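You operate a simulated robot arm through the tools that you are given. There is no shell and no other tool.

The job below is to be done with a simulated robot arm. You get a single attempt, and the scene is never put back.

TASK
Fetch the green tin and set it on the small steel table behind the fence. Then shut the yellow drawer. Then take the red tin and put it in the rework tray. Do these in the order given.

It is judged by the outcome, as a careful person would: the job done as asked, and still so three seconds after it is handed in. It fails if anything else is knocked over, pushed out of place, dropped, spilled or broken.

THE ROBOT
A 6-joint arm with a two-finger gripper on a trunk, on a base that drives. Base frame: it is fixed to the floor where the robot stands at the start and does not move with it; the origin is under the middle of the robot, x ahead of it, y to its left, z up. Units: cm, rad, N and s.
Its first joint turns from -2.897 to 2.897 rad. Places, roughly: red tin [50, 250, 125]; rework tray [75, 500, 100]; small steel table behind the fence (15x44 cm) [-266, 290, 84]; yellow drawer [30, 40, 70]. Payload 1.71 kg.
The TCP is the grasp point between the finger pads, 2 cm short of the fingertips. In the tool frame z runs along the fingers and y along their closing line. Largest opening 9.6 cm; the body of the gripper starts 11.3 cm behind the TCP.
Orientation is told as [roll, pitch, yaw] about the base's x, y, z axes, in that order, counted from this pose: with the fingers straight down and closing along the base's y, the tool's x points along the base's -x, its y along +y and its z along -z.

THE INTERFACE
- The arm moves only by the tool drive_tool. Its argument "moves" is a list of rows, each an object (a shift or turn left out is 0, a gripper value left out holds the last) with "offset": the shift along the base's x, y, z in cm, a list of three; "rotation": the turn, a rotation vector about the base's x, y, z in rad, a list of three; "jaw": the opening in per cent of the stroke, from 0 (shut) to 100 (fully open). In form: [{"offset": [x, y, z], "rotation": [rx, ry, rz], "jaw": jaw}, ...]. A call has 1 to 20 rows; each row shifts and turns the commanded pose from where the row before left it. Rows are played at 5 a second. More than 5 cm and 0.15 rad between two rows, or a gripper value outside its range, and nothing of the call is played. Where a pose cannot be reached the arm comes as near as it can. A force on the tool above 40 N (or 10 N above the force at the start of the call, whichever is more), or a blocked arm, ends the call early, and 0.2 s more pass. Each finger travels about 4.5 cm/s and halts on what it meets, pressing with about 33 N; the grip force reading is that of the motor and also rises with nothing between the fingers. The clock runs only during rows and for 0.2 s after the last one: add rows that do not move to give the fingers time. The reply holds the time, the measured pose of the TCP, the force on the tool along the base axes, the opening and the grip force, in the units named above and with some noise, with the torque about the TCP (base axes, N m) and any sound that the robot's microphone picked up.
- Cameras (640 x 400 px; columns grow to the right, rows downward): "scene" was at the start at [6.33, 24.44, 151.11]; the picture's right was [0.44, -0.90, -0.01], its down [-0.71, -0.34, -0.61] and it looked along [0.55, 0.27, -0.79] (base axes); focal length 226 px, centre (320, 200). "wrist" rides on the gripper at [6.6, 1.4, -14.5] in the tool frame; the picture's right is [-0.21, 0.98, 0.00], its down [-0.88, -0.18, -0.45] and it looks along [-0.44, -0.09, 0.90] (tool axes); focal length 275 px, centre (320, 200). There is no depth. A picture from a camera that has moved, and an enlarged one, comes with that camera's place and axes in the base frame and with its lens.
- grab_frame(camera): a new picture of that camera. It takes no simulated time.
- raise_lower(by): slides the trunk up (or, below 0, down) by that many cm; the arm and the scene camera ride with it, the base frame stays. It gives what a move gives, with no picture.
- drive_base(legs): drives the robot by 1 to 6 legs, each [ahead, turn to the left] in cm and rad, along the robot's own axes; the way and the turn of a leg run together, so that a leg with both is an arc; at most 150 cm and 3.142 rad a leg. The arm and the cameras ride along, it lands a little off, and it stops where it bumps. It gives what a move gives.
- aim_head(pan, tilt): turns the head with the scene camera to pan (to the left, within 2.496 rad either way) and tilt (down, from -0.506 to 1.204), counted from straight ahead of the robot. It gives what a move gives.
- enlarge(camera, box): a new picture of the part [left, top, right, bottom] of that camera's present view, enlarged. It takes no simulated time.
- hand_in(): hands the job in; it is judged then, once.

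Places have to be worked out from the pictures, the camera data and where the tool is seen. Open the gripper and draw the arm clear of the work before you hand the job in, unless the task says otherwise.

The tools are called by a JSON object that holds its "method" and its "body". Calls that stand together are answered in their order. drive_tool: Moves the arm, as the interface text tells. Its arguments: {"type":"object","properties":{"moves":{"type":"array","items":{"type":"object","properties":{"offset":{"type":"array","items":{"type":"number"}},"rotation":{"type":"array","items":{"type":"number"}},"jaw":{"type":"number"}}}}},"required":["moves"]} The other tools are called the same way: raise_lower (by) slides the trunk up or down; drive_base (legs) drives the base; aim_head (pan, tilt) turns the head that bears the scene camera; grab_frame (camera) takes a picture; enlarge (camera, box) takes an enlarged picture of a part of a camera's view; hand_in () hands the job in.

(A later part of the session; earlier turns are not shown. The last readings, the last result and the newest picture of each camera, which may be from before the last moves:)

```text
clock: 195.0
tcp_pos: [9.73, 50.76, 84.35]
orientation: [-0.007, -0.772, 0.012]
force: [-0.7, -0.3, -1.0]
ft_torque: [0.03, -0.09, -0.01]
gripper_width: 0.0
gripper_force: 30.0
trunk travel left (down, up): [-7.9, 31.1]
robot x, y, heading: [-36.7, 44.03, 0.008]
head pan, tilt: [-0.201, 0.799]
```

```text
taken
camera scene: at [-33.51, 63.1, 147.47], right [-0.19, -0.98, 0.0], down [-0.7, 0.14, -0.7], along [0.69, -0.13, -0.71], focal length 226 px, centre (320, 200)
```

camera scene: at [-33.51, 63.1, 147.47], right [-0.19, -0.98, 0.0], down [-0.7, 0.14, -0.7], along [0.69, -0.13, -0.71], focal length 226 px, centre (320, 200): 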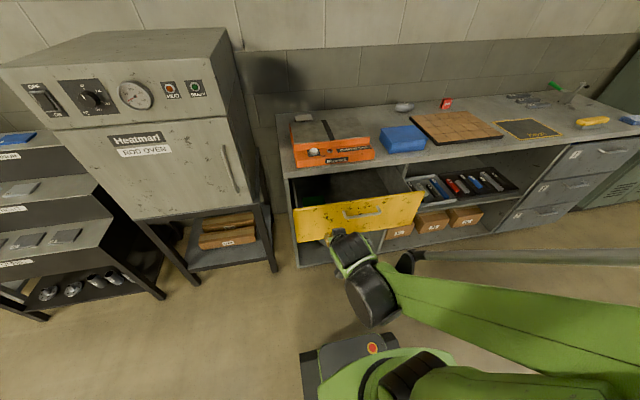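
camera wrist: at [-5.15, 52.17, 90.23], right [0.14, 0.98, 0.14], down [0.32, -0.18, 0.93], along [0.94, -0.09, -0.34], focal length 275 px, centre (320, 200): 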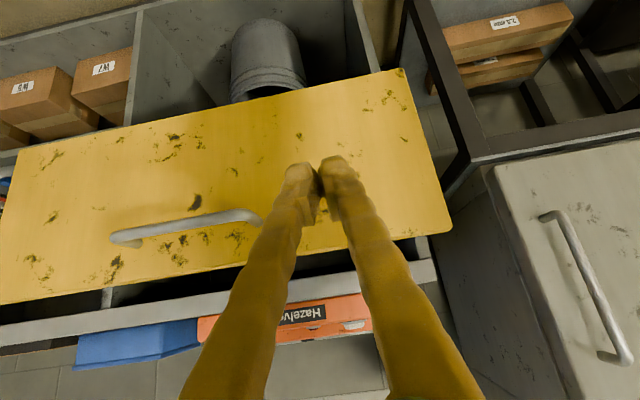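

The drawer front at y ≈ 51 is plain, with z from 66 to 85.7. I'll lower the tips to z ≈ 79 and approach to just before the face at x ≈ 21.

{"method": "drive_tool", "body": {"moves": [{"offset": [0, 0, -2.5]}, {"offset": [1.5, 0, -2.3]}, {"offset": [2, 0, 0]}, {"offset": [2, 0, 0]}, {"offset": [1.5, 0, 0]}, {"offset": [0, 0, 0]}]}}

{"method": "grab_frame", "body": {"camera": "wrist"}}

```text
clock: 196.4
tcp_pos: [17.04, 50.72, 79.25]
orientation: [-0.006, -0.767, 0.012]
force: [-0.4, -0.1, -0.4]
ft_torque: [-0.03, -0.03, -0.02]
gripper_width: 0.0
gripper_force: 29.8
trunk travel left (down, up): [-7.9, 31.1]
robot x, y, heading: [-37.1, 43.39, 0.004]
head pan, tilt: [-0.201, 0.799]
```

```text
taken
camera wrist: at [2.3, 52.12, 85.22], right [0.14, 0.98, 0.14], down [0.32, -0.18, 0.93], along [0.94, -0.09, -0.34], focal length 275 px, centre (320, 200)
```

wrist: 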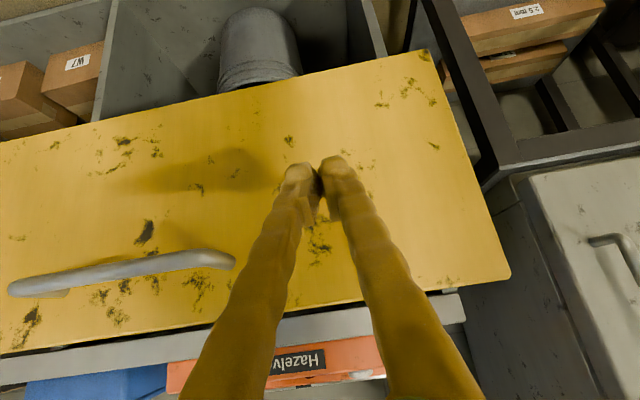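

Fingertips are at the plain face beside the handle. I'll push forward 10 cm in 1 cm steps.

{"method": "drive_tool", "body": {"moves": [{"offset": [1, 0, 0]}, {"offset": [1, 0, 0]}, {"offset": [1, 0, 0]}, {"offset": [1, 0, 0]}, {"offset": [1, 0, 0]}, {"offset": [1, 0, 0]}, {"offset": [1, 0, 0]}, {"offset": [1, 0, 0]}, {"offset": [1, 0, 0]}, {"offset": [1, 0, 0]}]}}

{"method": "grab_frame", "body": {"camera": "wrist"}}

{"method": "grab_frame", "body": {"camera": "scene"}}

```text
clock: 198.6
tcp_pos: [27.5, 50.8, 79.16]
orientation: [-0.006, -0.764, 0.011]
force: [0.0, 0.3, -0.6]
ft_torque: [0.01, -0.04, 0.01]
gripper_width: 0.03
gripper_force: 29.4
trunk travel left (down, up): [-7.9, 31.1]
robot x, y, heading: [-37.43, 43.13, 0.006]
head pan, tilt: [-0.201, 0.799]
```

```text
taken
camera wrist: at [12.67, 52.13, 85.1], right [0.14, 0.98, 0.14], down [0.33, -0.18, 0.93], along [0.93, -0.09, -0.35], focal length 275 px, centre (320, 200)
```

wrist: 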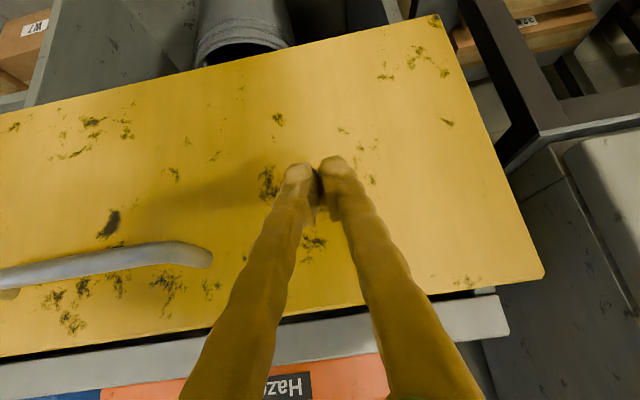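

```text
taken
camera scene: at [-29.8, 63.11, 147.33], right [-0.19, -0.98, 0.0], down [-0.71, 0.14, -0.69], along [0.67, -0.13, -0.73], focal length 226 px, centre (320, 200)
```

scene: 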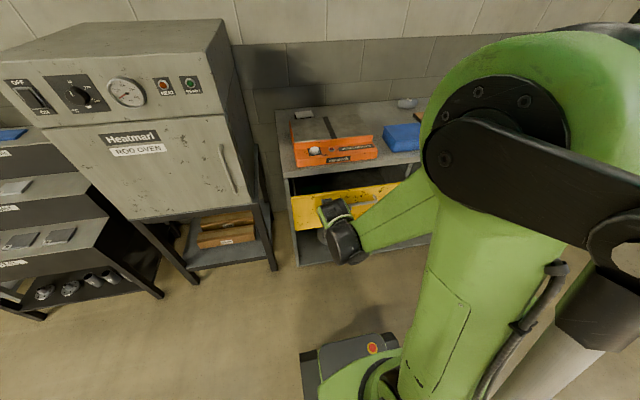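

The drawer is sliding in. I'll keep pushing until it stops against its end.

{"method": "drive_tool", "body": {"moves": [{"offset": [1, 0, 0]}, {"offset": [1, 0, 0]}, {"offset": [1, 0, 0]}, {"offset": [1, 0, 0]}, {"offset": [1, 0, 0]}, {"offset": [1, 0, 0]}, {"offset": [1, 0, 0]}]}}

{"method": "grab_frame", "body": {"camera": "wrist"}}

{"method": "grab_frame", "body": {"camera": "scene"}}

```text
clock: 200.2
tcp_pos: [34.49, 50.83, 79.32]
orientation: [-0.008, -0.764, 0.011]
force: [-0.6, 0.1, 0.8]
ft_torque: [0.0, 0.01, 0.0]
gripper_width: 0.0
gripper_force: 29.7
trunk travel left (down, up): [-7.9, 31.1]
robot x, y, heading: [-37.01, 43.45, 0.007]
head pan, tilt: [-0.201, 0.799]
```

```text
taken
camera wrist: at [19.63, 52.18, 85.13], right [0.14, 0.98, 0.14], down [0.33, -0.18, 0.93], along [0.93, -0.09, -0.35], focal length 275 px, centre (320, 200)
```

wrist: 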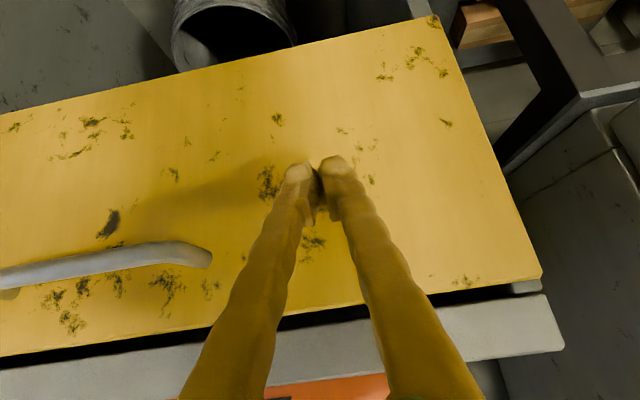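

```text
taken
camera scene: at [-29.8, 63.11, 147.33], right [-0.19, -0.98, 0.0], down [-0.71, 0.14, -0.69], along [0.67, -0.13, -0.73], focal length 226 px, centre (320, 200)
```

scene: 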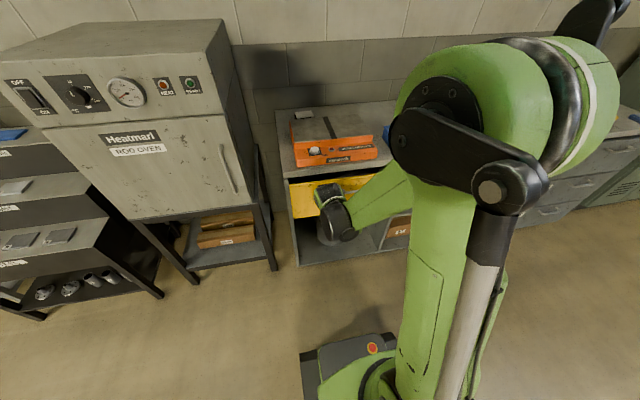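

Nearly shut. I'll continue in smaller steps until it meets its stop.

{"method": "drive_tool", "body": {"moves": [{"offset": [0.7, 0, 0]}, {"offset": [0.7, 0, 0]}, {"offset": [0.7, 0, 0]}, {"offset": [0.5, 0, 0]}, {"offset": [0.5, 0, 0]}, {"offset": [0.5, 0, 0]}, {"offset": [0.5, 0, 0]}, {"offset": [0, 0, 0]}]}}

{"method": "grab_frame", "body": {"camera": "wrist"}}

{"method": "enlarge", "body": {"camera": "scene", "box": [260, 130, 420, 280]}}

```text
clock: 201.4
tcp_pos: [35.73, 50.92, 80.35]
orientation: [-0.006, -0.775, 0.014]
force: [-0.2, 0.1, 0.0]
ft_torque: [0.0, -0.04, -0.02]
gripper_width: 0.0
gripper_force: 29.1
trunk travel left (down, up): [-7.9, 31.1]
robot x, y, heading: [-37.41, 43.6, 0.007]
head pan, tilt: [-0.201, 0.799]
stopped in row 6: the force on the tool passed its limit at 49 N (the readings are from after the stop); the commanded pose is now the measured one
```

```text
taken
camera wrist: at [20.81, 52.18, 86.01], right [0.14, 0.98, 0.14], down [0.32, -0.18, 0.93], along [0.94, -0.08, -0.33], focal length 275 px, centre (320, 200)
```

wrist: 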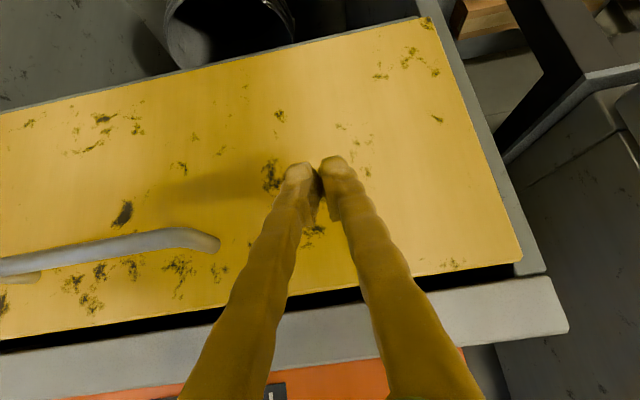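

```text
2.67 times, centred on (340, 205) of scene
camera zoom: at [-30.07, 63.12, 147.35], right [-0.19, -0.98, 0.0], down [-0.71, 0.14, -0.69], along [0.67, -0.13, -0.73], focal length 603 px, centre (267, 187)
```

zoom: 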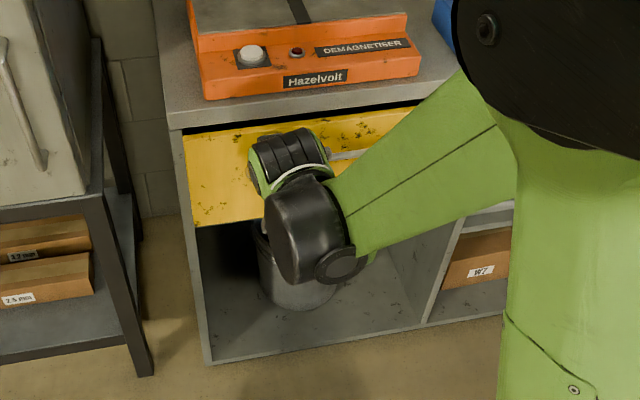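

It stopped with 49 N and the front now looks flush with the cabinet frame. I'll press once more gently to confirm it is at its end stop.

{"method": "drive_tool", "body": {"moves": [{"offset": [0.4, 0, -0.4]}, {"offset": [0.4, 0, -0.4]}, {"offset": [0.3, 0, 0]}, {"offset": [0.3, 0, 0]}, {"offset": [0.3, 0, 0]}]}}

{"method": "drive_tool", "body": {"moves": [{"offset": [0.2, 0, 0]}, {"offset": [0.2, 0, 0]}, {"offset": [0.2, 0, 0]}, {"offset": [0.2, 0, 0]}]}}

```text
clock: 202.5
tcp_pos: [35.61, 50.82, 80.32]
orientation: [-0.007, -0.785, 0.012]
force: [-1.0, 0.3, 0.9]
ft_torque: [0.02, -0.03, -0.01]
gripper_width: 0.01
gripper_force: 28.9
trunk travel left (down, up): [-7.9, 31.1]
robot x, y, heading: [-37.28, 43.07, 0.007]
head pan, tilt: [-0.201, 0.799]
stopped in row 5: the force on the tool passed its limit at 47 N (the readings are from after the stop); the commanded pose is now the measured one
```

```text
clock: 203.5
tcp_pos: [36.68, 50.79, 80.31]
orientation: [-0.006, -0.786, 0.012]
force: [-0.3, 0.2, 0.9]
ft_torque: [-0.02, -0.04, 0.0]
gripper_width: 0.02
gripper_force: 29.7
trunk travel left (down, up): [-7.9, 31.1]
robot x, y, heading: [-37.13, 43.51, 0.007]
head pan, tilt: [-0.201, 0.799]
```

It stops at the same point (TCP x ≈ 37.4) both times, so the drawer is at its end stop. I'll draw the arm back and up, level the tool again, and look at the drawer.

{"method": "drive_tool", "body": {"moves": [{"offset": [-3, 0, 0]}, {"offset": [-4, 0, 0]}, {"offset": [-4, 0, 0]}, {"offset": [-4, 0, 2]}, {"offset": [-3, 0, 3]}, {"offset": [-2, 0, 4]}, {"offset": [-2, 0, 4]}, {"offset": [-2, 0, 4], "rotation": [0, 0.15, 0]}, {"offset": [-2, 0, 4], "rotation": [0, 0.15, 0]}, {"offset": [-1, -2, 4], "rotation": [0, 0.15, 0]}, {"offset": [0, -2, 4], "rotation": [0, 0.15, 0]}, {"offset": [0, -2, 4], "rotation": [0, 0.15, 0]}, {"offset": [0, 0, 4], "rotation": [0, 0.036, 0]}, {"offset": [0, 0, 0]}]}}

{"method": "grab_frame", "body": {"camera": "scene"}}

{"method": "enlarge", "body": {"camera": "scene", "box": [260, 100, 460, 280]}}

```text
clock: 206.5
tcp_pos: [9.75, 44.79, 117.11]
orientation: [0.001, 0.004, 0.008]
force: [0.1, -0.2, 0.1]
ft_torque: [0.01, 0.04, -0.02]
gripper_width: 0.0
gripper_force: 29.5
trunk travel left (down, up): [-7.9, 31.1]
robot x, y, heading: [-37.04, 43.84, 0.008]
head pan, tilt: [-0.201, 0.799]
```

```text
taken
camera scene: at [-29.83, 63.11, 147.32], right [-0.19, -0.98, 0.0], down [-0.71, 0.14, -0.69], along [0.67, -0.13, -0.73], focal length 226 px, centre (320, 200)
```

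scene: 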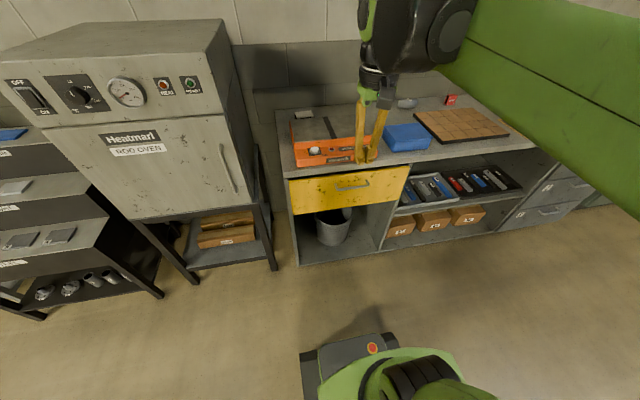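

```text
2.22 times, centred on (360, 190) of scene
camera zoom: at [-29.83, 63.11, 147.32], right [-0.19, -0.98, 0.0], down [-0.71, 0.14, -0.69], along [0.67, -0.13, -0.73], focal length 502 px, centre (231, 222)
```

zoom: 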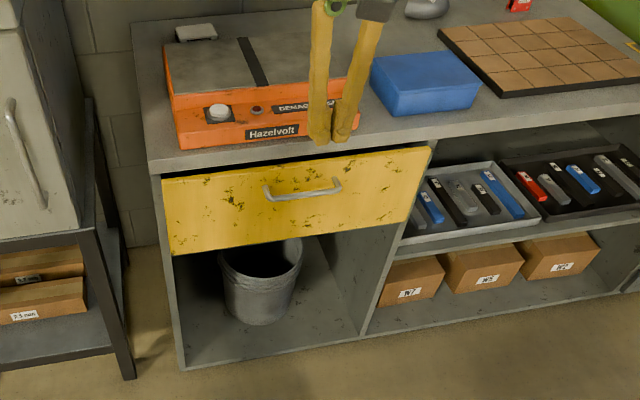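

The drawer is shut flush and the bench items are undisturbed. Next is the red tin: I'll back off, drive north along x ≈ -77, and face the shelf rack.

{"method": "drive_base", "body": {"legs": [[-42, 0], [0, 1.563], [120, 0], [85, 0], [0, -1.57]]}}

{"method": "raise_lower", "body": {"by": 20}}

{"method": "aim_head", "body": {"pan": 0.0, "tilt": 0.3}}

{"method": "grab_frame", "body": {"camera": "scene"}}

```text
clock: 235.3
tcp_pos: [-36.18, 255.37, 117.03]
orientation: [0.002, 0.002, 0.048]
force: [0.1, -0.6, 0.5]
ft_torque: [0.01, -0.01, 0.03]
gripper_width: 0.01
gripper_force: 29.5
trunk travel left (down, up): [-7.9, 31.1]
robot x, y, heading: [-83.17, 252.6, 0.041]
head pan, tilt: [-0.201, 0.799]
```

```text
clock: 237.5
tcp_pos: [-39.17, 255.15, 138.0]
orientation: [0.002, -0.019, 0.049]
force: [-0.7, 0.7, -0.3]
ft_torque: [-0.02, 0.01, 0.03]
gripper_width: 0.0
gripper_force: 29.3
trunk travel left (down, up): [-27.9, 11.1]
robot x, y, heading: [-82.73, 252.48, 0.042]
head pan, tilt: [-0.201, 0.799]
```

```text
clock: 238.4
tcp_pos: [-39.14, 255.27, 138.06]
orientation: [0.001, -0.021, 0.047]
force: [-1.1, 0.1, -0.2]
ft_torque: [-0.02, 0.01, 0.03]
gripper_width: 0.01
gripper_force: 29.5
trunk travel left (down, up): [-27.9, 11.1]
robot x, y, heading: [-83.02, 252.64, 0.044]
head pan, tilt: [0.0, 0.3]
```

```text
taken
camera scene: at [-77.09, 274.02, 171.83], right [0.04, -1.0, 0.0], down [-0.3, -0.01, -0.95], along [0.95, 0.04, -0.3], focal length 226 px, centre (320, 200)
```

scene: 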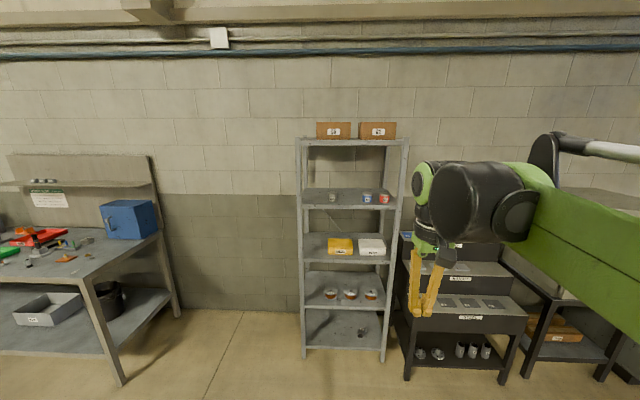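

I'll enlarge the shelf with the tins.

{"method": "enlarge", "body": {"camera": "scene", "box": [285, 120, 425, 260]}}

{"method": "enlarge", "body": {"camera": "scene", "box": [315, 175, 405, 220]}}

```text
2.86 times, centred on (355, 190) of scene
camera zoom: at [-77.09, 274.02, 171.83], right [0.04, -1.0, 0.0], down [-0.3, -0.01, -0.95], along [0.95, 0.04, -0.3], focal length 646 px, centre (220, 229)
```

zoom: 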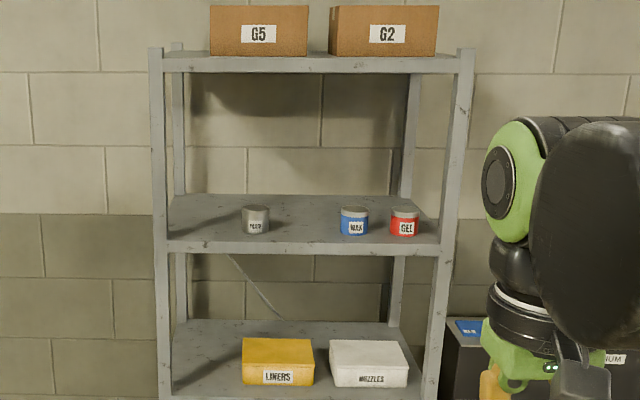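

```text
7.11 times, centred on (360, 198) of scene
camera zoom: at [-77.09, 274.02, 171.83], right [0.04, -1.0, 0.0], down [-0.3, -0.01, -0.95], along [0.95, 0.04, -0.3], focal length 1608 px, centre (36, 218)
```

zoom: 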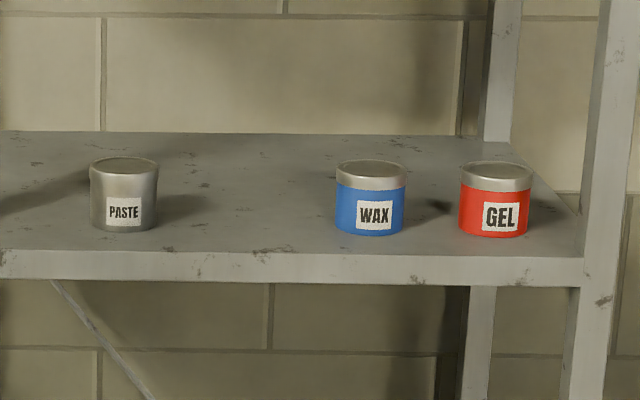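

The red tin is labelled GEL, next to a blue WAX tin and the right-hand post. Triangulated with the earlier view, its centre is about [62, 238.7, 130] with the shelf at z ≈ 127.4. Before choosing the grasp tilt I'll look at the rework tray further left.

{"method": "aim_head", "body": {"pan": 0.9, "tilt": 0.3}}

{"method": "grab_frame", "body": {"camera": "scene"}}

{"method": "enlarge", "body": {"camera": "scene", "box": [260, 130, 460, 270]}}

```text
clock: 239.6
tcp_pos: [-38.2, 255.2, 137.78]
orientation: [0.002, -0.014, 0.049]
force: [0.0, -0.2, -0.5]
ft_torque: [0.03, 0.02, -0.01]
gripper_width: 0.02
gripper_force: 29.2
trunk travel left (down, up): [-27.9, 11.1]
robot x, y, heading: [-82.52, 252.27, 0.042]
head pan, tilt: [0.901, 0.3]
```

```text
taken
camera scene: at [-81.45, 281.15, 171.86], right [0.81, -0.59, 0.0], down [-0.17, -0.24, -0.96], along [0.56, 0.77, -0.3], focal length 226 px, centre (320, 200)
```

scene: 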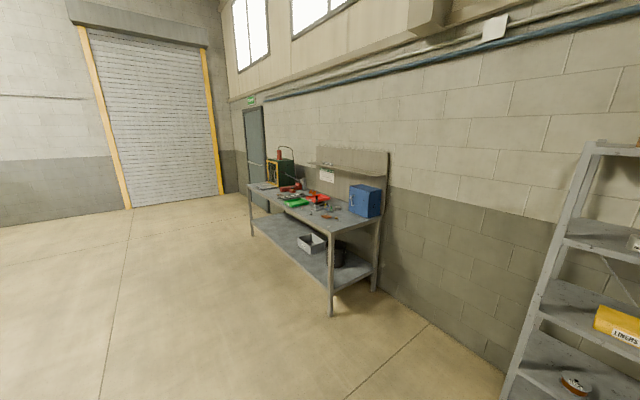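

```text
2.86 times, centred on (360, 200) of scene
camera zoom: at [-81.45, 281.15, 171.86], right [0.81, -0.59, 0.0], down [-0.17, -0.24, -0.96], along [0.56, 0.77, -0.3], focal length 646 px, centre (206, 200)
```

zoom: 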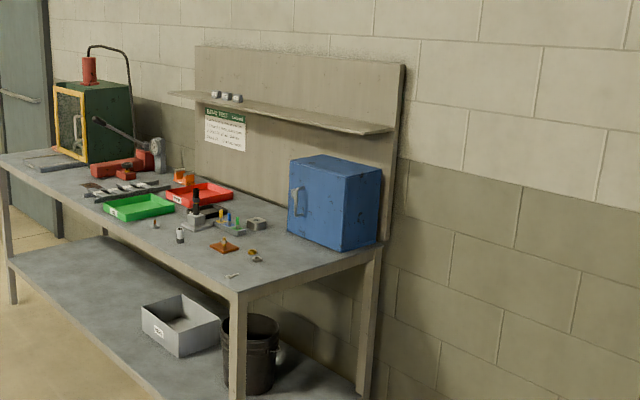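

I'll zoom in on the two trays to read their labels.

{"method": "enlarge", "body": {"camera": "scene", "box": [280, 180, 350, 225]}}

{"method": "enlarge", "body": {"camera": "scene", "box": [305, 185, 335, 205]}}

```text
8.89 times, centred on (315, 202) of scene
camera zoom: at [-81.45, 281.15, 171.86], right [0.81, -0.59, 0.0], down [-0.17, -0.24, -0.96], along [0.56, 0.77, -0.3], focal length 2010 px, centre (364, 178)
```

zoom: 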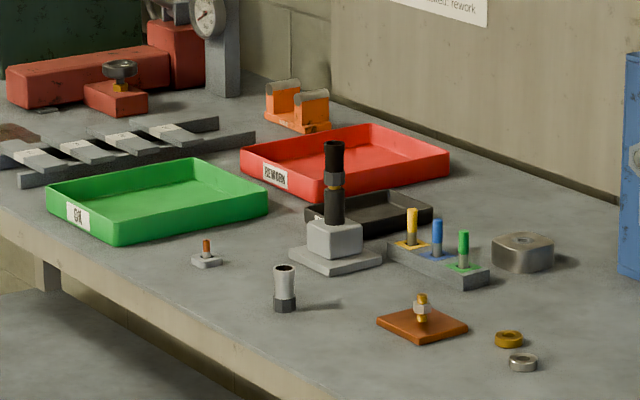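

```text
16.00 times, centred on (320, 195) of scene
camera zoom: at [-81.45, 281.15, 171.86], right [0.81, -0.59, 0.0], down [-0.17, -0.24, -0.96], along [0.56, 0.77, -0.3], focal length 3617 px, centre (320, 280)
```

zoom: 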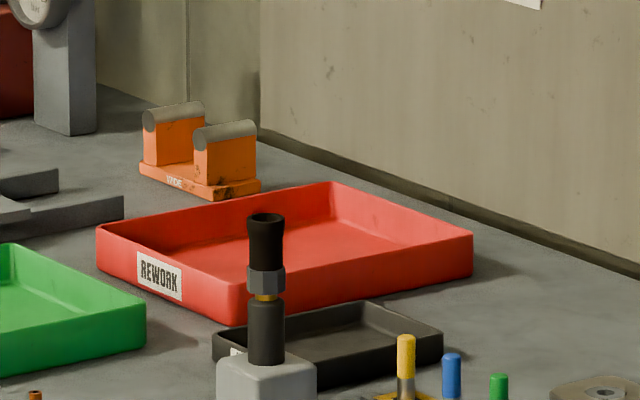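

The red tray is labelled REWORK and is empty, so that is the goal. A roughly 45° tilted grasp suits both the shelf and the tray. I'll drive up to about [-12, 242] facing the rack.

{"method": "drive_base", "body": {"legs": [[0, -0.185], [71, 0], [0, 0.14]]}}

{"method": "aim_head", "body": {"pan": 0.0, "tilt": 0.45}}

{"method": "grab_frame", "body": {"camera": "scene"}}

{"method": "grab_frame", "body": {"camera": "wrist"}}

```text
clock: 246.5
tcp_pos: [29.63, 244.7, 138.26]
orientation: [0.004, -0.024, 0.019]
force: [0.7, 0.2, -1.0]
ft_torque: [-0.02, 0.05, 0.02]
gripper_width: 0.0
gripper_force: 29.6
trunk travel left (down, up): [-27.9, 11.1]
robot x, y, heading: [-13.5, 243.48, 0.018]
head pan, tilt: [0.901, 0.3]
```

```text
clock: 247.7
tcp_pos: [28.98, 244.75, 138.52]
orientation: [0.001, -0.029, 0.019]
force: [1.7, 0.0, -0.5]
ft_torque: [-0.02, 0.19, -0.02]
gripper_width: 0.0
gripper_force: 29.4
trunk travel left (down, up): [-27.9, 11.1]
robot x, y, heading: [-13.69, 243.25, 0.016]
head pan, tilt: [0.0, 0.45]
```

```text
taken
camera scene: at [-9.59, 264.52, 170.53], right [0.02, -1.0, 0.0], down [-0.42, -0.01, -0.91], along [0.91, 0.02, -0.42], focal length 226 px, centre (320, 200)
```

scene: 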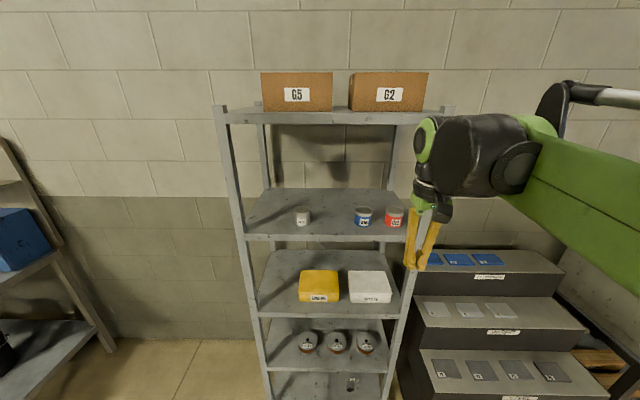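

```text
taken
camera wrist: at [21.81, 245.94, 152.81], right [0.19, 0.98, 0.01], down [0.87, -0.17, 0.47], along [0.46, -0.08, -0.88], focal length 275 px, centre (320, 200)
```

wrist: 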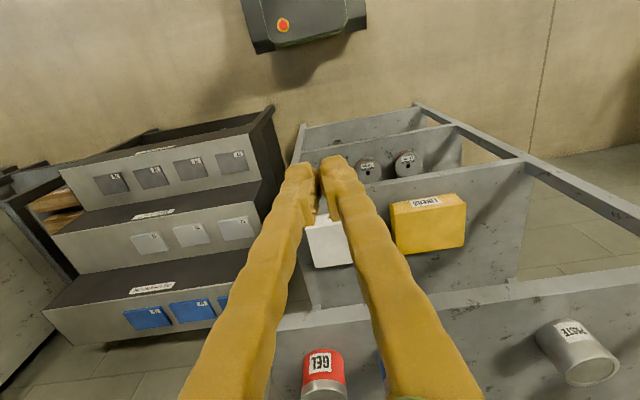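

I'll enlarge the tins from this closer place for a precise position.

{"method": "enlarge", "body": {"camera": "scene", "box": [330, 180, 430, 250]}}

{"method": "enlarge", "body": {"camera": "scene", "box": [230, 80, 470, 250]}}

```text
5.71 times, centred on (380, 215) of scene
camera zoom: at [-9.59, 264.52, 170.53], right [0.02, -1.0, 0.0], down [-0.42, -0.01, -0.91], along [0.91, 0.02, -0.42], focal length 1292 px, centre (-23, 114)
```

zoom: 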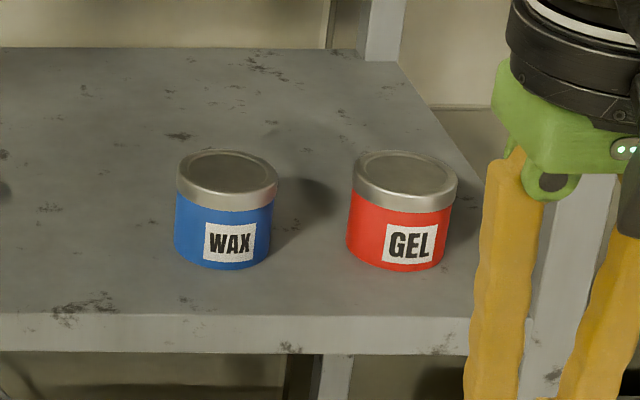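

```text
2.35 times, centred on (350, 165) of scene
camera zoom: at [-9.59, 264.52, 170.53], right [0.02, -1.0, 0.0], down [-0.42, -0.01, -0.91], along [0.91, 0.02, -0.42], focal length 532 px, centre (249, 282)
```

zoom: 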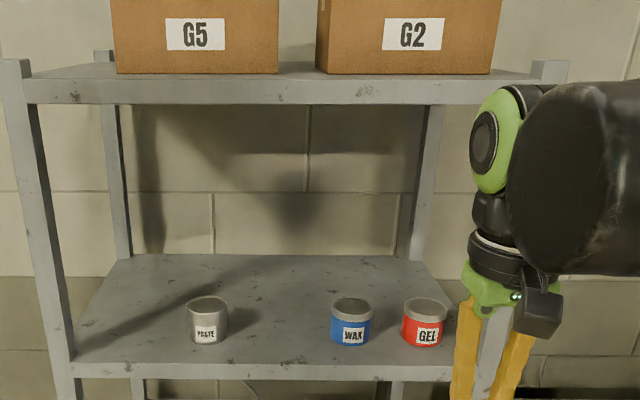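

Sizing by the tin's width (about 6.6 cm), the lid centre is about [64, 238.9, 132.7]. I'll tilt the tool 43° forward, open the jaws to about 8.5 cm, and move in front of the tin for a wrist view.

{"method": "drive_tool", "body": {"moves": [{"offset": [2, -1, 1.5], "rotation": [0, -0.15, 0], "jaw": 88}, {"offset": [2, -1, 1.5], "rotation": [0, -0.15, 0]}, {"offset": [2, -1.2, 1.5], "rotation": [0, -0.15, 0]}, {"offset": [2, -1.2, 1.5], "rotation": [0, -0.15, 0]}, {"offset": [2, -1.2, 1.5], "rotation": [0, -0.13, 0]}, {"offset": [2, 0, 0]}, {"offset": [2, 0, 0]}, {"offset": [0, 0, 0]}, {"offset": [0, 0, 0]}]}}

{"method": "grab_frame", "body": {"camera": "wrist"}}

{"method": "grab_frame", "body": {"camera": "scene"}}

```text
clock: 249.7
tcp_pos: [42.45, 239.11, 146.24]
orientation: [-0.016, -0.76, 0.027]
force: [-1.5, 0.2, -0.2]
ft_torque: [0.0, -0.11, 0.02]
gripper_width: 8.49
gripper_force: 0.0
trunk travel left (down, up): [-27.9, 11.1]
robot x, y, heading: [-13.59, 243.44, 0.015]
head pan, tilt: [0.0, 0.45]
```

```text
taken
camera wrist: at [27.73, 240.35, 152.17], right [0.13, 0.98, 0.13], down [0.33, -0.17, 0.93], along [0.93, -0.08, -0.35], focal length 275 px, centre (320, 200)
```

wrist: 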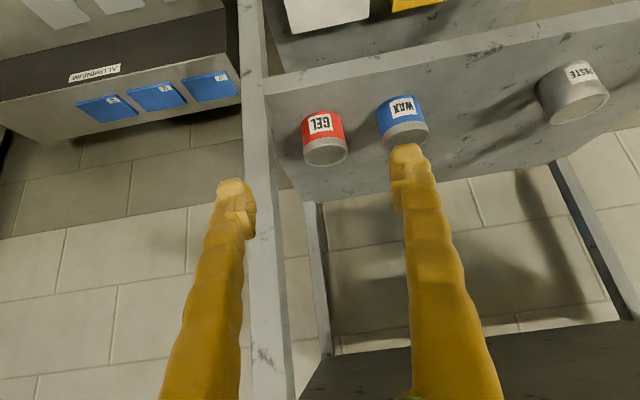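

```text
taken
camera scene: at [-10.89, 264.48, 170.59], right [0.02, -1.0, 0.0], down [-0.41, -0.01, -0.91], along [0.91, 0.01, -0.42], focal length 226 px, centre (320, 200)
```

scene: 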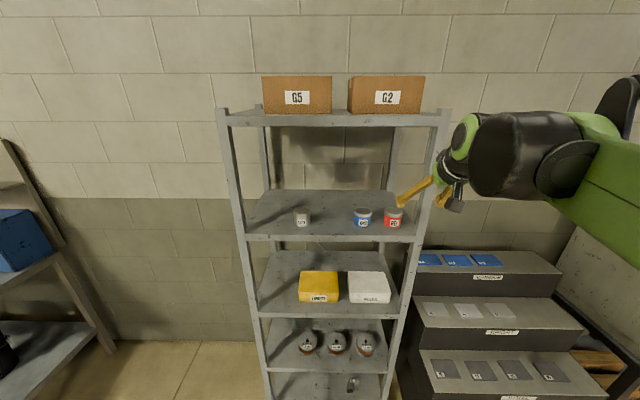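

The right finger would pass close to the post (left edge at y ≈ 233.4), so I'll yaw the tool 0.25 rad to come in slightly from the left. I'll stop about 14 cm short of the tin for a better measurement.

{"method": "drive_tool", "body": {"moves": [{"offset": [2, 0.6, 0], "rotation": [0, 0, -0.125]}, {"offset": [2, 0.6, 0], "rotation": [0, 0, -0.125]}, {"offset": [3, 0.6, -2]}, {"offset": [3, 0.5, -2]}, {"offset": [1, 0, -1.8]}, {"offset": [0, 0, 0]}, {"offset": [0, 0, 0]}]}}

{"method": "grab_frame", "body": {"camera": "wrist"}}

{"method": "enlarge", "body": {"camera": "scene", "box": [340, 160, 460, 250]}}

```text
clock: 251.5
tcp_pos: [56.87, 241.31, 139.14]
orientation: [-0.019, -0.738, -0.221]
force: [-0.4, 0.0, 0.8]
ft_torque: [0.02, -0.01, 0.01]
gripper_width: 8.45
gripper_force: 0.1
trunk travel left (down, up): [-27.9, 11.1]
robot x, y, heading: [-14.03, 243.51, 0.015]
head pan, tilt: [0.0, 0.45]
stopped in row 7: the arm was blocked; the commanded pose is now the measured one
```

```text
taken
camera wrist: at [42.93, 246.19, 145.32], right [0.38, 0.92, 0.12], down [0.3, -0.25, 0.92], along [0.88, -0.31, -0.37], focal length 275 px, centre (320, 200)
```

wrist: 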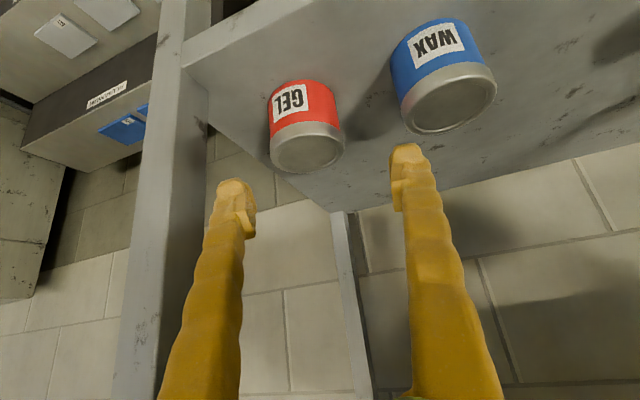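

```text
4.44 times, centred on (400, 205) of scene
camera zoom: at [-8.21, 264.54, 170.49], right [0.02, -1.0, 0.0], down [-0.43, -0.01, -0.9], along [0.9, 0.01, -0.43], focal length 1005 px, centre (-36, 178)
```

zoom: 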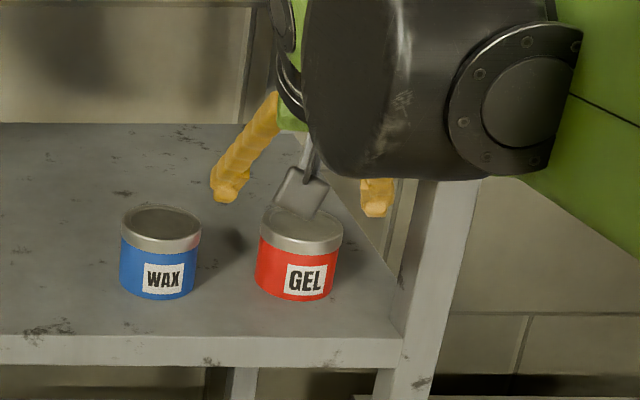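

The call reports a blocked arm with hardly any force, so I must see what the arm might be touching before going on.

{"method": "grab_frame", "body": {"camera": "scene"}}

{"method": "aim_head", "body": {"pan": -0.5, "tilt": 0.5}}

{"method": "grab_frame", "body": {"camera": "scene"}}

```text
taken
camera scene: at [-8.21, 264.54, 170.49], right [0.02, -1.0, 0.0], down [-0.43, -0.01, -0.9], along [0.9, 0.01, -0.43], focal length 226 px, centre (320, 200)
```

scene: 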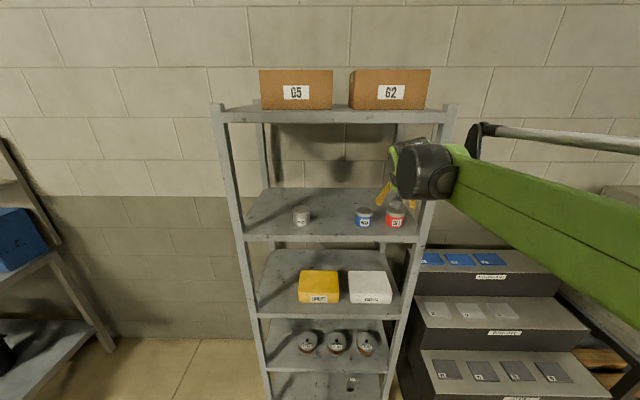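

```text
clock: 252.5
tcp_pos: [58.85, 241.33, 138.15]
orientation: [-0.021, -0.727, -0.218]
force: [-0.7, -0.4, 1.1]
ft_torque: [0.01, 0.04, 0.04]
gripper_width: 8.45
gripper_force: 0.0
trunk travel left (down, up): [-27.9, 11.1]
robot x, y, heading: [-13.88, 243.49, 0.016]
head pan, tilt: [-0.499, 0.499]
```

```text
taken
camera scene: at [-5.97, 260.22, 169.92], right [-0.46, -0.89, 0.01], down [-0.44, 0.22, -0.87], along [0.77, -0.41, -0.49], focal length 226 px, centre (320, 200)
```

scene: 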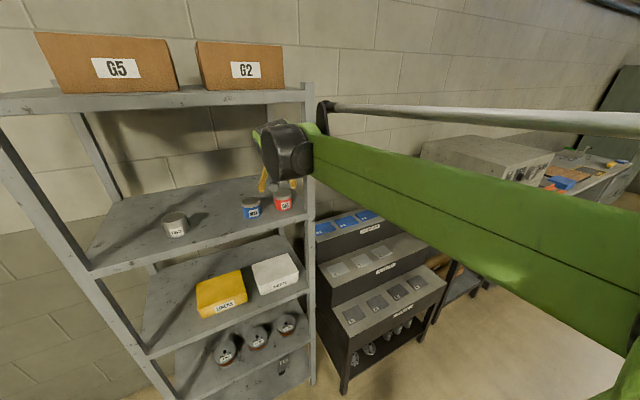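

The tool is slowly creeping forward (56.9 to 58.9 in x), as if the body is swaying or leaning. I'll hold still for a second and a half and read the pose.

{"method": "drive_tool", "body": {"moves": [{"offset": [0, 0, 0]}, {"offset": [0, 0, 0]}, {"offset": [0, 0, 0]}, {"offset": [0, 0, 0]}]}}

{"method": "drive_tool", "body": {"moves": [{"offset": [0, 0, 0]}, {"offset": [0, 0, 0]}, {"offset": [0, 0, 0]}, {"offset": [0, 0, 0]}]}}

{"method": "grab_frame", "body": {"camera": "wrist"}}

```text
clock: 253.5
tcp_pos: [57.34, 241.3, 138.86]
orientation: [-0.018, -0.735, -0.221]
force: [-1.2, -0.6, 0.4]
ft_torque: [0.03, -0.04, 0.0]
gripper_width: 8.46
gripper_force: 0.1
trunk travel left (down, up): [-27.9, 11.1]
robot x, y, heading: [-13.98, 243.16, 0.019]
head pan, tilt: [-0.499, 0.499]
```

```text
clock: 254.5
tcp_pos: [55.0, 241.29, 139.92]
orientation: [-0.014, -0.751, -0.224]
force: [-0.9, 0.4, 0.1]
ft_torque: [0.02, -0.06, 0.05]
gripper_width: 8.44
gripper_force: 0.1
trunk travel left (down, up): [-27.9, 11.1]
robot x, y, heading: [-13.65, 243.55, 0.012]
head pan, tilt: [-0.499, 0.499]
```

```text
taken
camera wrist: at [41.06, 246.15, 146.02], right [0.37, 0.92, 0.13], down [0.29, -0.25, 0.92], along [0.88, -0.31, -0.36], focal length 275 px, centre (320, 200)
```

wrist: 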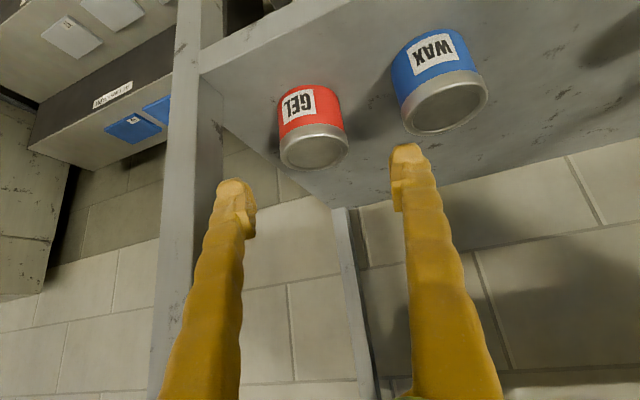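

It sways with an amplitude of about 2 cm. I'll sample a few more seconds to see whether it settles.

{"method": "drive_tool", "body": {"moves": [{"offset": [0, 0, 0]}, {"offset": [0, 0, 0]}]}}

{"method": "drive_tool", "body": {"moves": [{"offset": [0, 0, 0]}, {"offset": [0, 0, 0]}]}}

{"method": "drive_tool", "body": {"moves": [{"offset": [0, 0, 0]}, {"offset": [0, 0, 0]}]}}

{"method": "drive_tool", "body": {"moves": [{"offset": [0, 0, 0]}, {"offset": [0, 0, 0]}]}}

{"method": "drive_tool", "body": {"moves": [{"offset": [0, 0, 0]}, {"offset": [0, 0, 0]}, {"offset": [0, 0, 0]}, {"offset": [0, 0, 0]}, {"offset": [0, 0, 0]}, {"offset": [0, 0, 0]}, {"offset": [0, 0, 0]}, {"offset": [0, 0, 0]}]}}

{"method": "drive_tool", "body": {"moves": [{"offset": [0, 0, 0]}, {"offset": [0, 0, 0]}]}}

```text
clock: 255.1
tcp_pos: [57.65, 241.41, 138.68]
orientation: [-0.022, -0.735, -0.218]
force: [-0.5, 0.0, 1.1]
ft_torque: [0.02, -0.01, 0.01]
gripper_width: 8.46
gripper_force: 0.1
trunk travel left (down, up): [-27.9, 11.1]
robot x, y, heading: [-13.65, 243.44, 0.013]
head pan, tilt: [-0.499, 0.499]
```

```text
clock: 255.7
tcp_pos: [54.23, 241.3, 140.26]
orientation: [-0.013, -0.756, -0.227]
force: [-0.7, -0.2, 0.0]
ft_torque: [-0.03, -0.03, 0.01]
gripper_width: 8.44
gripper_force: 0.0
trunk travel left (down, up): [-27.9, 11.1]
robot x, y, heading: [-13.48, 243.18, 0.013]
head pan, tilt: [-0.499, 0.499]
```

```text
clock: 256.3
tcp_pos: [57.67, 241.25, 138.68]
orientation: [-0.021, -0.734, -0.221]
force: [-0.2, 0.2, 0.5]
ft_torque: [0.01, 0.07, -0.01]
gripper_width: 8.41
gripper_force: 0.0
trunk travel left (down, up): [-27.9, 11.1]
robot x, y, heading: [-14.05, 243.57, 0.007]
head pan, tilt: [-0.499, 0.499]
```

```text
clock: 256.9
tcp_pos: [55.78, 241.25, 139.62]
orientation: [-0.015, -0.747, -0.224]
force: [-0.3, 0.0, 0.1]
ft_torque: [0.0, 0.04, -0.01]
gripper_width: 8.45
gripper_force: 0.1
trunk travel left (down, up): [-27.9, 11.1]
robot x, y, heading: [-13.66, 243.39, 0.017]
head pan, tilt: [-0.499, 0.499]
```

```text
clock: 258.7
tcp_pos: [55.71, 241.35, 139.65]
orientation: [-0.019, -0.745, -0.223]
force: [-0.8, 0.1, -0.7]
ft_torque: [-0.02, -0.04, 0.0]
gripper_width: 8.45
gripper_force: 0.1
trunk travel left (down, up): [-27.9, 11.1]
robot x, y, heading: [-13.35, 243.47, 0.018]
head pan, tilt: [-0.499, 0.499]
```

```text
clock: 259.3
tcp_pos: [54.72, 241.31, 139.98]
orientation: [-0.014, -0.752, -0.223]
force: [-0.1, 0.2, 0.4]
ft_torque: [-0.04, -0.05, 0.02]
gripper_width: 8.46
gripper_force: 0.1
trunk travel left (down, up): [-27.9, 11.1]
robot x, y, heading: [-13.54, 243.49, 0.02]
head pan, tilt: [-0.499, 0.499]
```

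The whole robot is rocking on its base about the floor, with a period near 1.2 s, and the swing seems to be dying down. I'll wait several seconds and sample again.

{"method": "drive_tool", "body": {"moves": [{"offset": [0, 0, 0]}, {"offset": [0, 0, 0]}, {"offset": [0, 0, 0]}, {"offset": [0, 0, 0]}, {"offset": [0, 0, 0]}, {"offset": [0, 0, 0]}, {"offset": [0, 0, 0]}, {"offset": [0, 0, 0]}, {"offset": [0, 0, 0]}, {"offset": [0, 0, 0]}, {"offset": [0, 0, 0]}, {"offset": [0, 0, 0]}, {"offset": [0, 0, 0]}, {"offset": [0, 0, 0]}, {"offset": [0, 0, 0]}, {"offset": [0, 0, 0]}, {"offset": [0, 0, 0]}, {"offset": [0, 0, 0]}, {"offset": [0, 0, 0]}, {"offset": [0, 0, 0]}]}}

{"method": "drive_tool", "body": {"moves": [{"offset": [0, 0, 0]}]}}

{"method": "drive_tool", "body": {"moves": [{"offset": [0, 0, 0]}]}}

{"method": "drive_tool", "body": {"moves": [{"offset": [0, 0, 0]}]}}

{"method": "drive_tool", "body": {"moves": [{"offset": [0, 0, 0]}]}}

```text
clock: 263.5
tcp_pos: [56.15, 241.24, 139.37]
orientation: [-0.018, -0.742, -0.221]
force: [-0.8, -0.1, -0.4]
ft_torque: [0.0, -0.03, -0.03]
gripper_width: 8.46
gripper_force: 0.0
trunk travel left (down, up): [-27.9, 11.1]
robot x, y, heading: [-13.18, 243.23, 0.01]
head pan, tilt: [-0.499, 0.499]
```

```text
clock: 263.9
tcp_pos: [56.19, 241.22, 139.32]
orientation: [-0.018, -0.744, -0.222]
force: [-0.4, -0.5, 0.7]
ft_torque: [-0.02, -0.03, -0.01]
gripper_width: 8.45
gripper_force: 0.1
trunk travel left (down, up): [-27.9, 11.1]
robot x, y, heading: [-13.41, 243.26, 0.015]
head pan, tilt: [-0.499, 0.499]
```

```text
clock: 264.3
tcp_pos: [56.15, 241.28, 139.44]
orientation: [-0.017, -0.743, -0.224]
force: [-0.8, 0.1, -0.2]
ft_torque: [0.02, 0.02, -0.03]
gripper_width: 8.42
gripper_force: 0.1
trunk travel left (down, up): [-27.9, 11.1]
robot x, y, heading: [-13.47, 243.18, 0.018]
head pan, tilt: [-0.499, 0.499]
```

```text
clock: 264.7
tcp_pos: [56.04, 241.29, 139.51]
orientation: [-0.017, -0.744, -0.221]
force: [0.1, 0.0, 1.1]
ft_torque: [0.01, -0.01, 0.03]
gripper_width: 8.46
gripper_force: 0.1
trunk travel left (down, up): [-27.9, 11.1]
robot x, y, heading: [-13.52, 243.13, 0.014]
head pan, tilt: [-0.499, 0.499]
```

```text
clock: 265.1
tcp_pos: [56.12, 241.33, 139.41]
orientation: [-0.018, -0.744, -0.221]
force: [0.0, -0.2, -0.2]
ft_torque: [0.03, -0.03, -0.04]
gripper_width: 8.46
gripper_force: 0.2
trunk travel left (down, up): [-27.9, 11.1]
robot x, y, heading: [-13.45, 243.41, 0.018]
head pan, tilt: [-0.499, 0.499]
```

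It has settled at [56.1, 241.3, 139.4]. From now on I'll move slowly and let it settle. I'll take the wrist view now to measure the tin.

{"method": "grab_frame", "body": {"camera": "wrist"}}

{"method": "aim_head", "body": {"pan": -0.3, "tilt": 0.5}}

{"method": "enlarge", "body": {"camera": "scene", "box": [240, 90, 400, 250]}}

```text
taken
camera wrist: at [42.17, 246.17, 145.6], right [0.37, 0.92, 0.13], down [0.29, -0.25, 0.92], along [0.88, -0.31, -0.36], focal length 275 px, centre (320, 200)
```

wrist: 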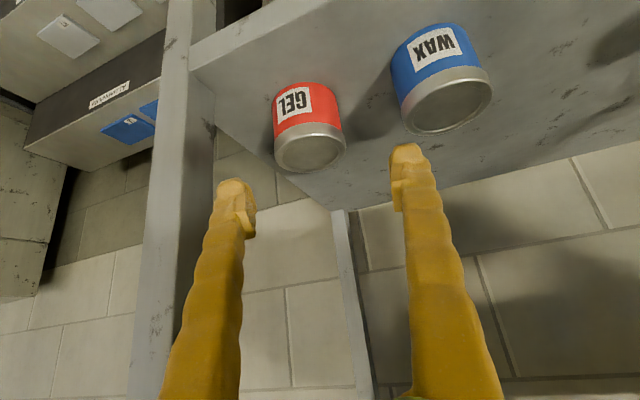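

```text
clock: 265.8
tcp_pos: [56.05, 241.31, 139.43]
orientation: [-0.019, -0.745, -0.221]
force: [0.4, -0.5, -0.1]
ft_torque: [0.0, 0.0, 0.0]
gripper_width: 8.46
gripper_force: 0.1
trunk travel left (down, up): [-27.9, 11.1]
robot x, y, heading: [-13.48, 243.46, 0.021]
head pan, tilt: [-0.3, 0.499]
```

```text
2.50 times, centred on (320, 170) of scene
camera zoom: at [-5.36, 261.89, 169.91], right [-0.28, -0.96, 0.0], down [-0.47, 0.13, -0.87], along [0.84, -0.25, -0.49], focal length 565 px, centre (320, 275)
```

zoom: 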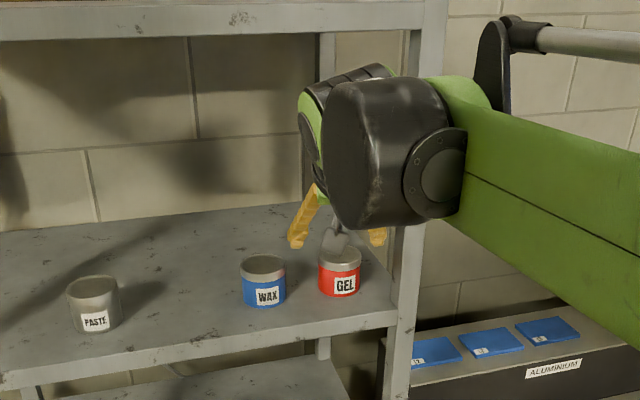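

The lid centre measures [62.8, 238.7, 132.4] and the blue tin's near edge y ≈ 247. I'll yaw another 0.2 rad for more room at the post, narrow the opening to about 7.9 cm, and let it settle.

{"method": "drive_tool", "body": {"moves": [{"offset": [-0.1, 0.15, -0.1], "rotation": [0, 0, -0.05], "jaw": 82}, {"offset": [-0.1, 0.15, -0.1], "rotation": [0, 0, -0.05]}, {"offset": [-0.1, 0.15, -0.1], "rotation": [0, 0, -0.05]}, {"offset": [-0.1, 0.15, -0.1], "rotation": [0, 0, -0.05]}, {"offset": [0, 0, 0]}, {"offset": [0, 0, 0]}, {"offset": [0, 0, 0]}, {"offset": [0, 0, 0]}, {"offset": [0, 0, 0]}, {"offset": [0, 0, 0]}, {"offset": [0, 0, 0]}, {"offset": [0, 0, 0]}, {"offset": [0, 0, 0]}, {"offset": [0, 0, 0]}, {"offset": [0, 0, 0]}, {"offset": [0, 0, 0]}]}}

{"method": "grab_frame", "body": {"camera": "wrist"}}

```text
clock: 269.2
tcp_pos: [55.73, 241.89, 138.98]
orientation: [-0.016, -0.744, -0.422]
force: [0.1, -0.1, 0.5]
ft_torque: [0.01, -0.03, -0.02]
gripper_width: 7.89
gripper_force: 0.2
trunk travel left (down, up): [-27.9, 11.1]
robot x, y, heading: [-13.82, 243.45, 0.014]
head pan, tilt: [-0.3, 0.499]
```

```text
taken
camera wrist: at [43.01, 249.45, 145.2], right [0.55, 0.83, 0.13], down [0.24, -0.3, 0.92], along [0.8, -0.48, -0.36], focal length 275 px, centre (320, 200)
```

wrist: 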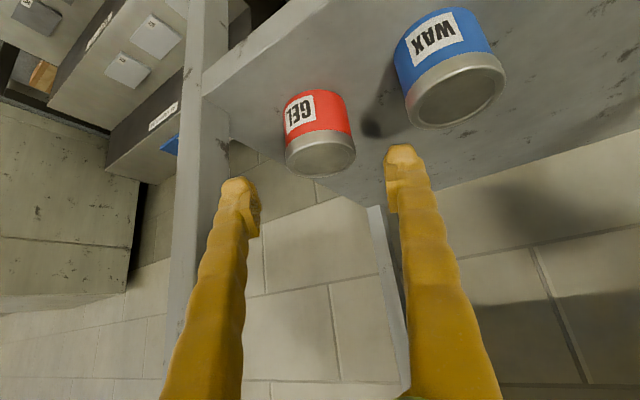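

The tin centre is confirmed at [62.8, 238.5]. I'll advance two thirds of the way along the tool direction slowly and settle.

{"method": "drive_tool", "body": {"moves": [{"offset": [0.59, -0.28, -0.72]}, {"offset": [0.59, -0.28, -0.72]}, {"offset": [0.59, -0.28, -0.72]}, {"offset": [0.59, -0.28, -0.72]}, {"offset": [0.59, -0.28, -0.72]}, {"offset": [0.59, -0.28, -0.72]}, {"offset": [0.59, -0.28, -0.72]}, {"offset": [0, 0, 0]}, {"offset": [0, 0, 0]}, {"offset": [0, 0, 0]}, {"offset": [0, 0, 0]}, {"offset": [0, 0, 0]}, {"offset": [0, 0, 0]}, {"offset": [0, 0, 0]}, {"offset": [0, 0, 0]}, {"offset": [0, 0, 0]}, {"offset": [0, 0, 0]}]}}

{"method": "grab_frame", "body": {"camera": "wrist"}}

{"method": "enlarge", "body": {"camera": "scene", "box": [280, 130, 380, 230]}}

```text
clock: 272.8
tcp_pos: [59.84, 239.91, 134.1]
orientation: [-0.017, -0.745, -0.423]
force: [0.1, -0.8, -0.2]
ft_torque: [0.0, -0.02, 0.03]
gripper_width: 7.88
gripper_force: 0.1
trunk travel left (down, up): [-27.9, 11.1]
robot x, y, heading: [-13.34, 243.34, 0.015]
head pan, tilt: [-0.3, 0.499]
```

```text
taken
camera wrist: at [47.07, 247.47, 140.14], right [0.55, 0.83, 0.13], down [0.24, -0.3, 0.92], along [0.8, -0.48, -0.36], focal length 275 px, centre (320, 200)
```

wrist: 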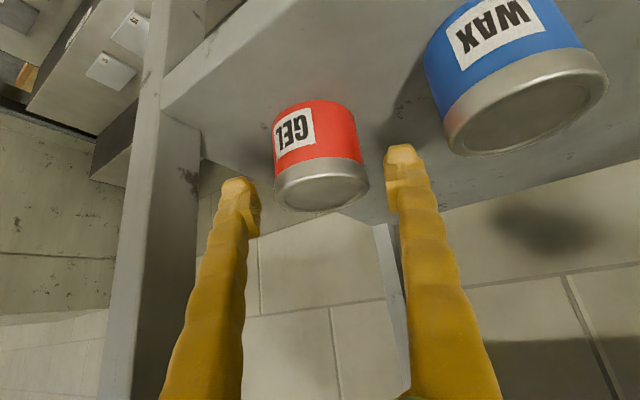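

```text
4.00 times, centred on (330, 180) of scene
camera zoom: at [-5.35, 261.89, 169.91], right [-0.28, -0.96, 0.0], down [-0.47, 0.13, -0.87], along [0.84, -0.25, -0.49], focal length 904 px, centre (280, 280)
```

zoom: 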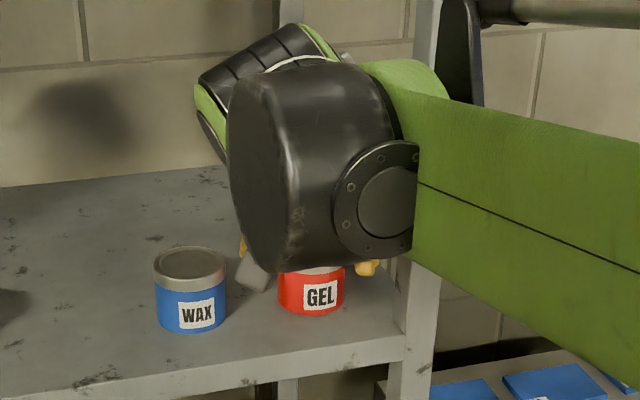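

The next 3–4 cm bring the forearm end nearer to the right post. I'll zoom on that spot to judge the gap first.

{"method": "enlarge", "body": {"camera": "scene", "box": [330, 100, 420, 180]}}

{"method": "grab_frame", "body": {"camera": "scene"}}

```text
5.00 times, centred on (375, 140) of scene
camera zoom: at [-5.35, 261.89, 169.91], right [-0.28, -0.96, 0.0], down [-0.47, 0.13, -0.87], along [0.84, -0.25, -0.49], focal length 1130 px, centre (45, 500)
```

zoom: 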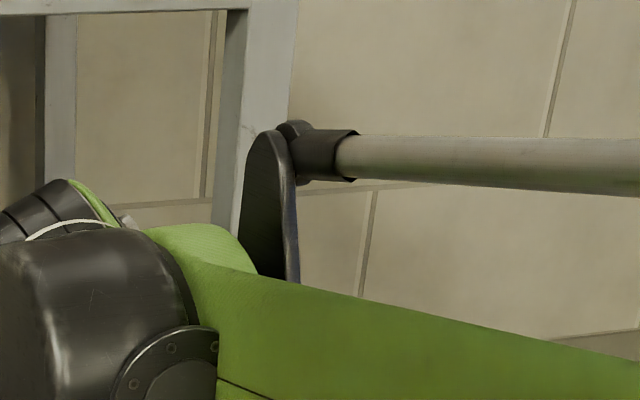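

```text
taken
camera scene: at [-5.35, 261.89, 169.91], right [-0.28, -0.96, 0.0], down [-0.47, 0.13, -0.87], along [0.84, -0.25, -0.49], focal length 226 px, centre (320, 200)
```

scene: 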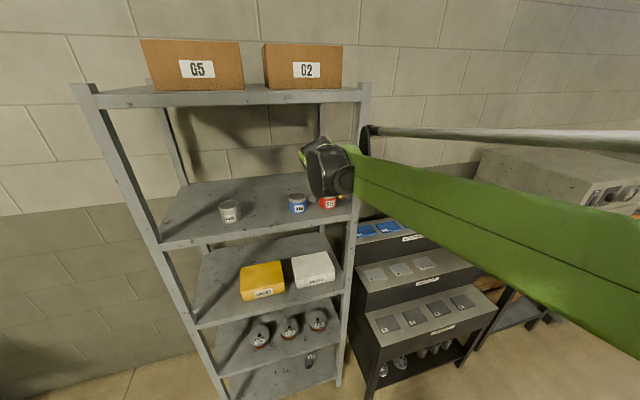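

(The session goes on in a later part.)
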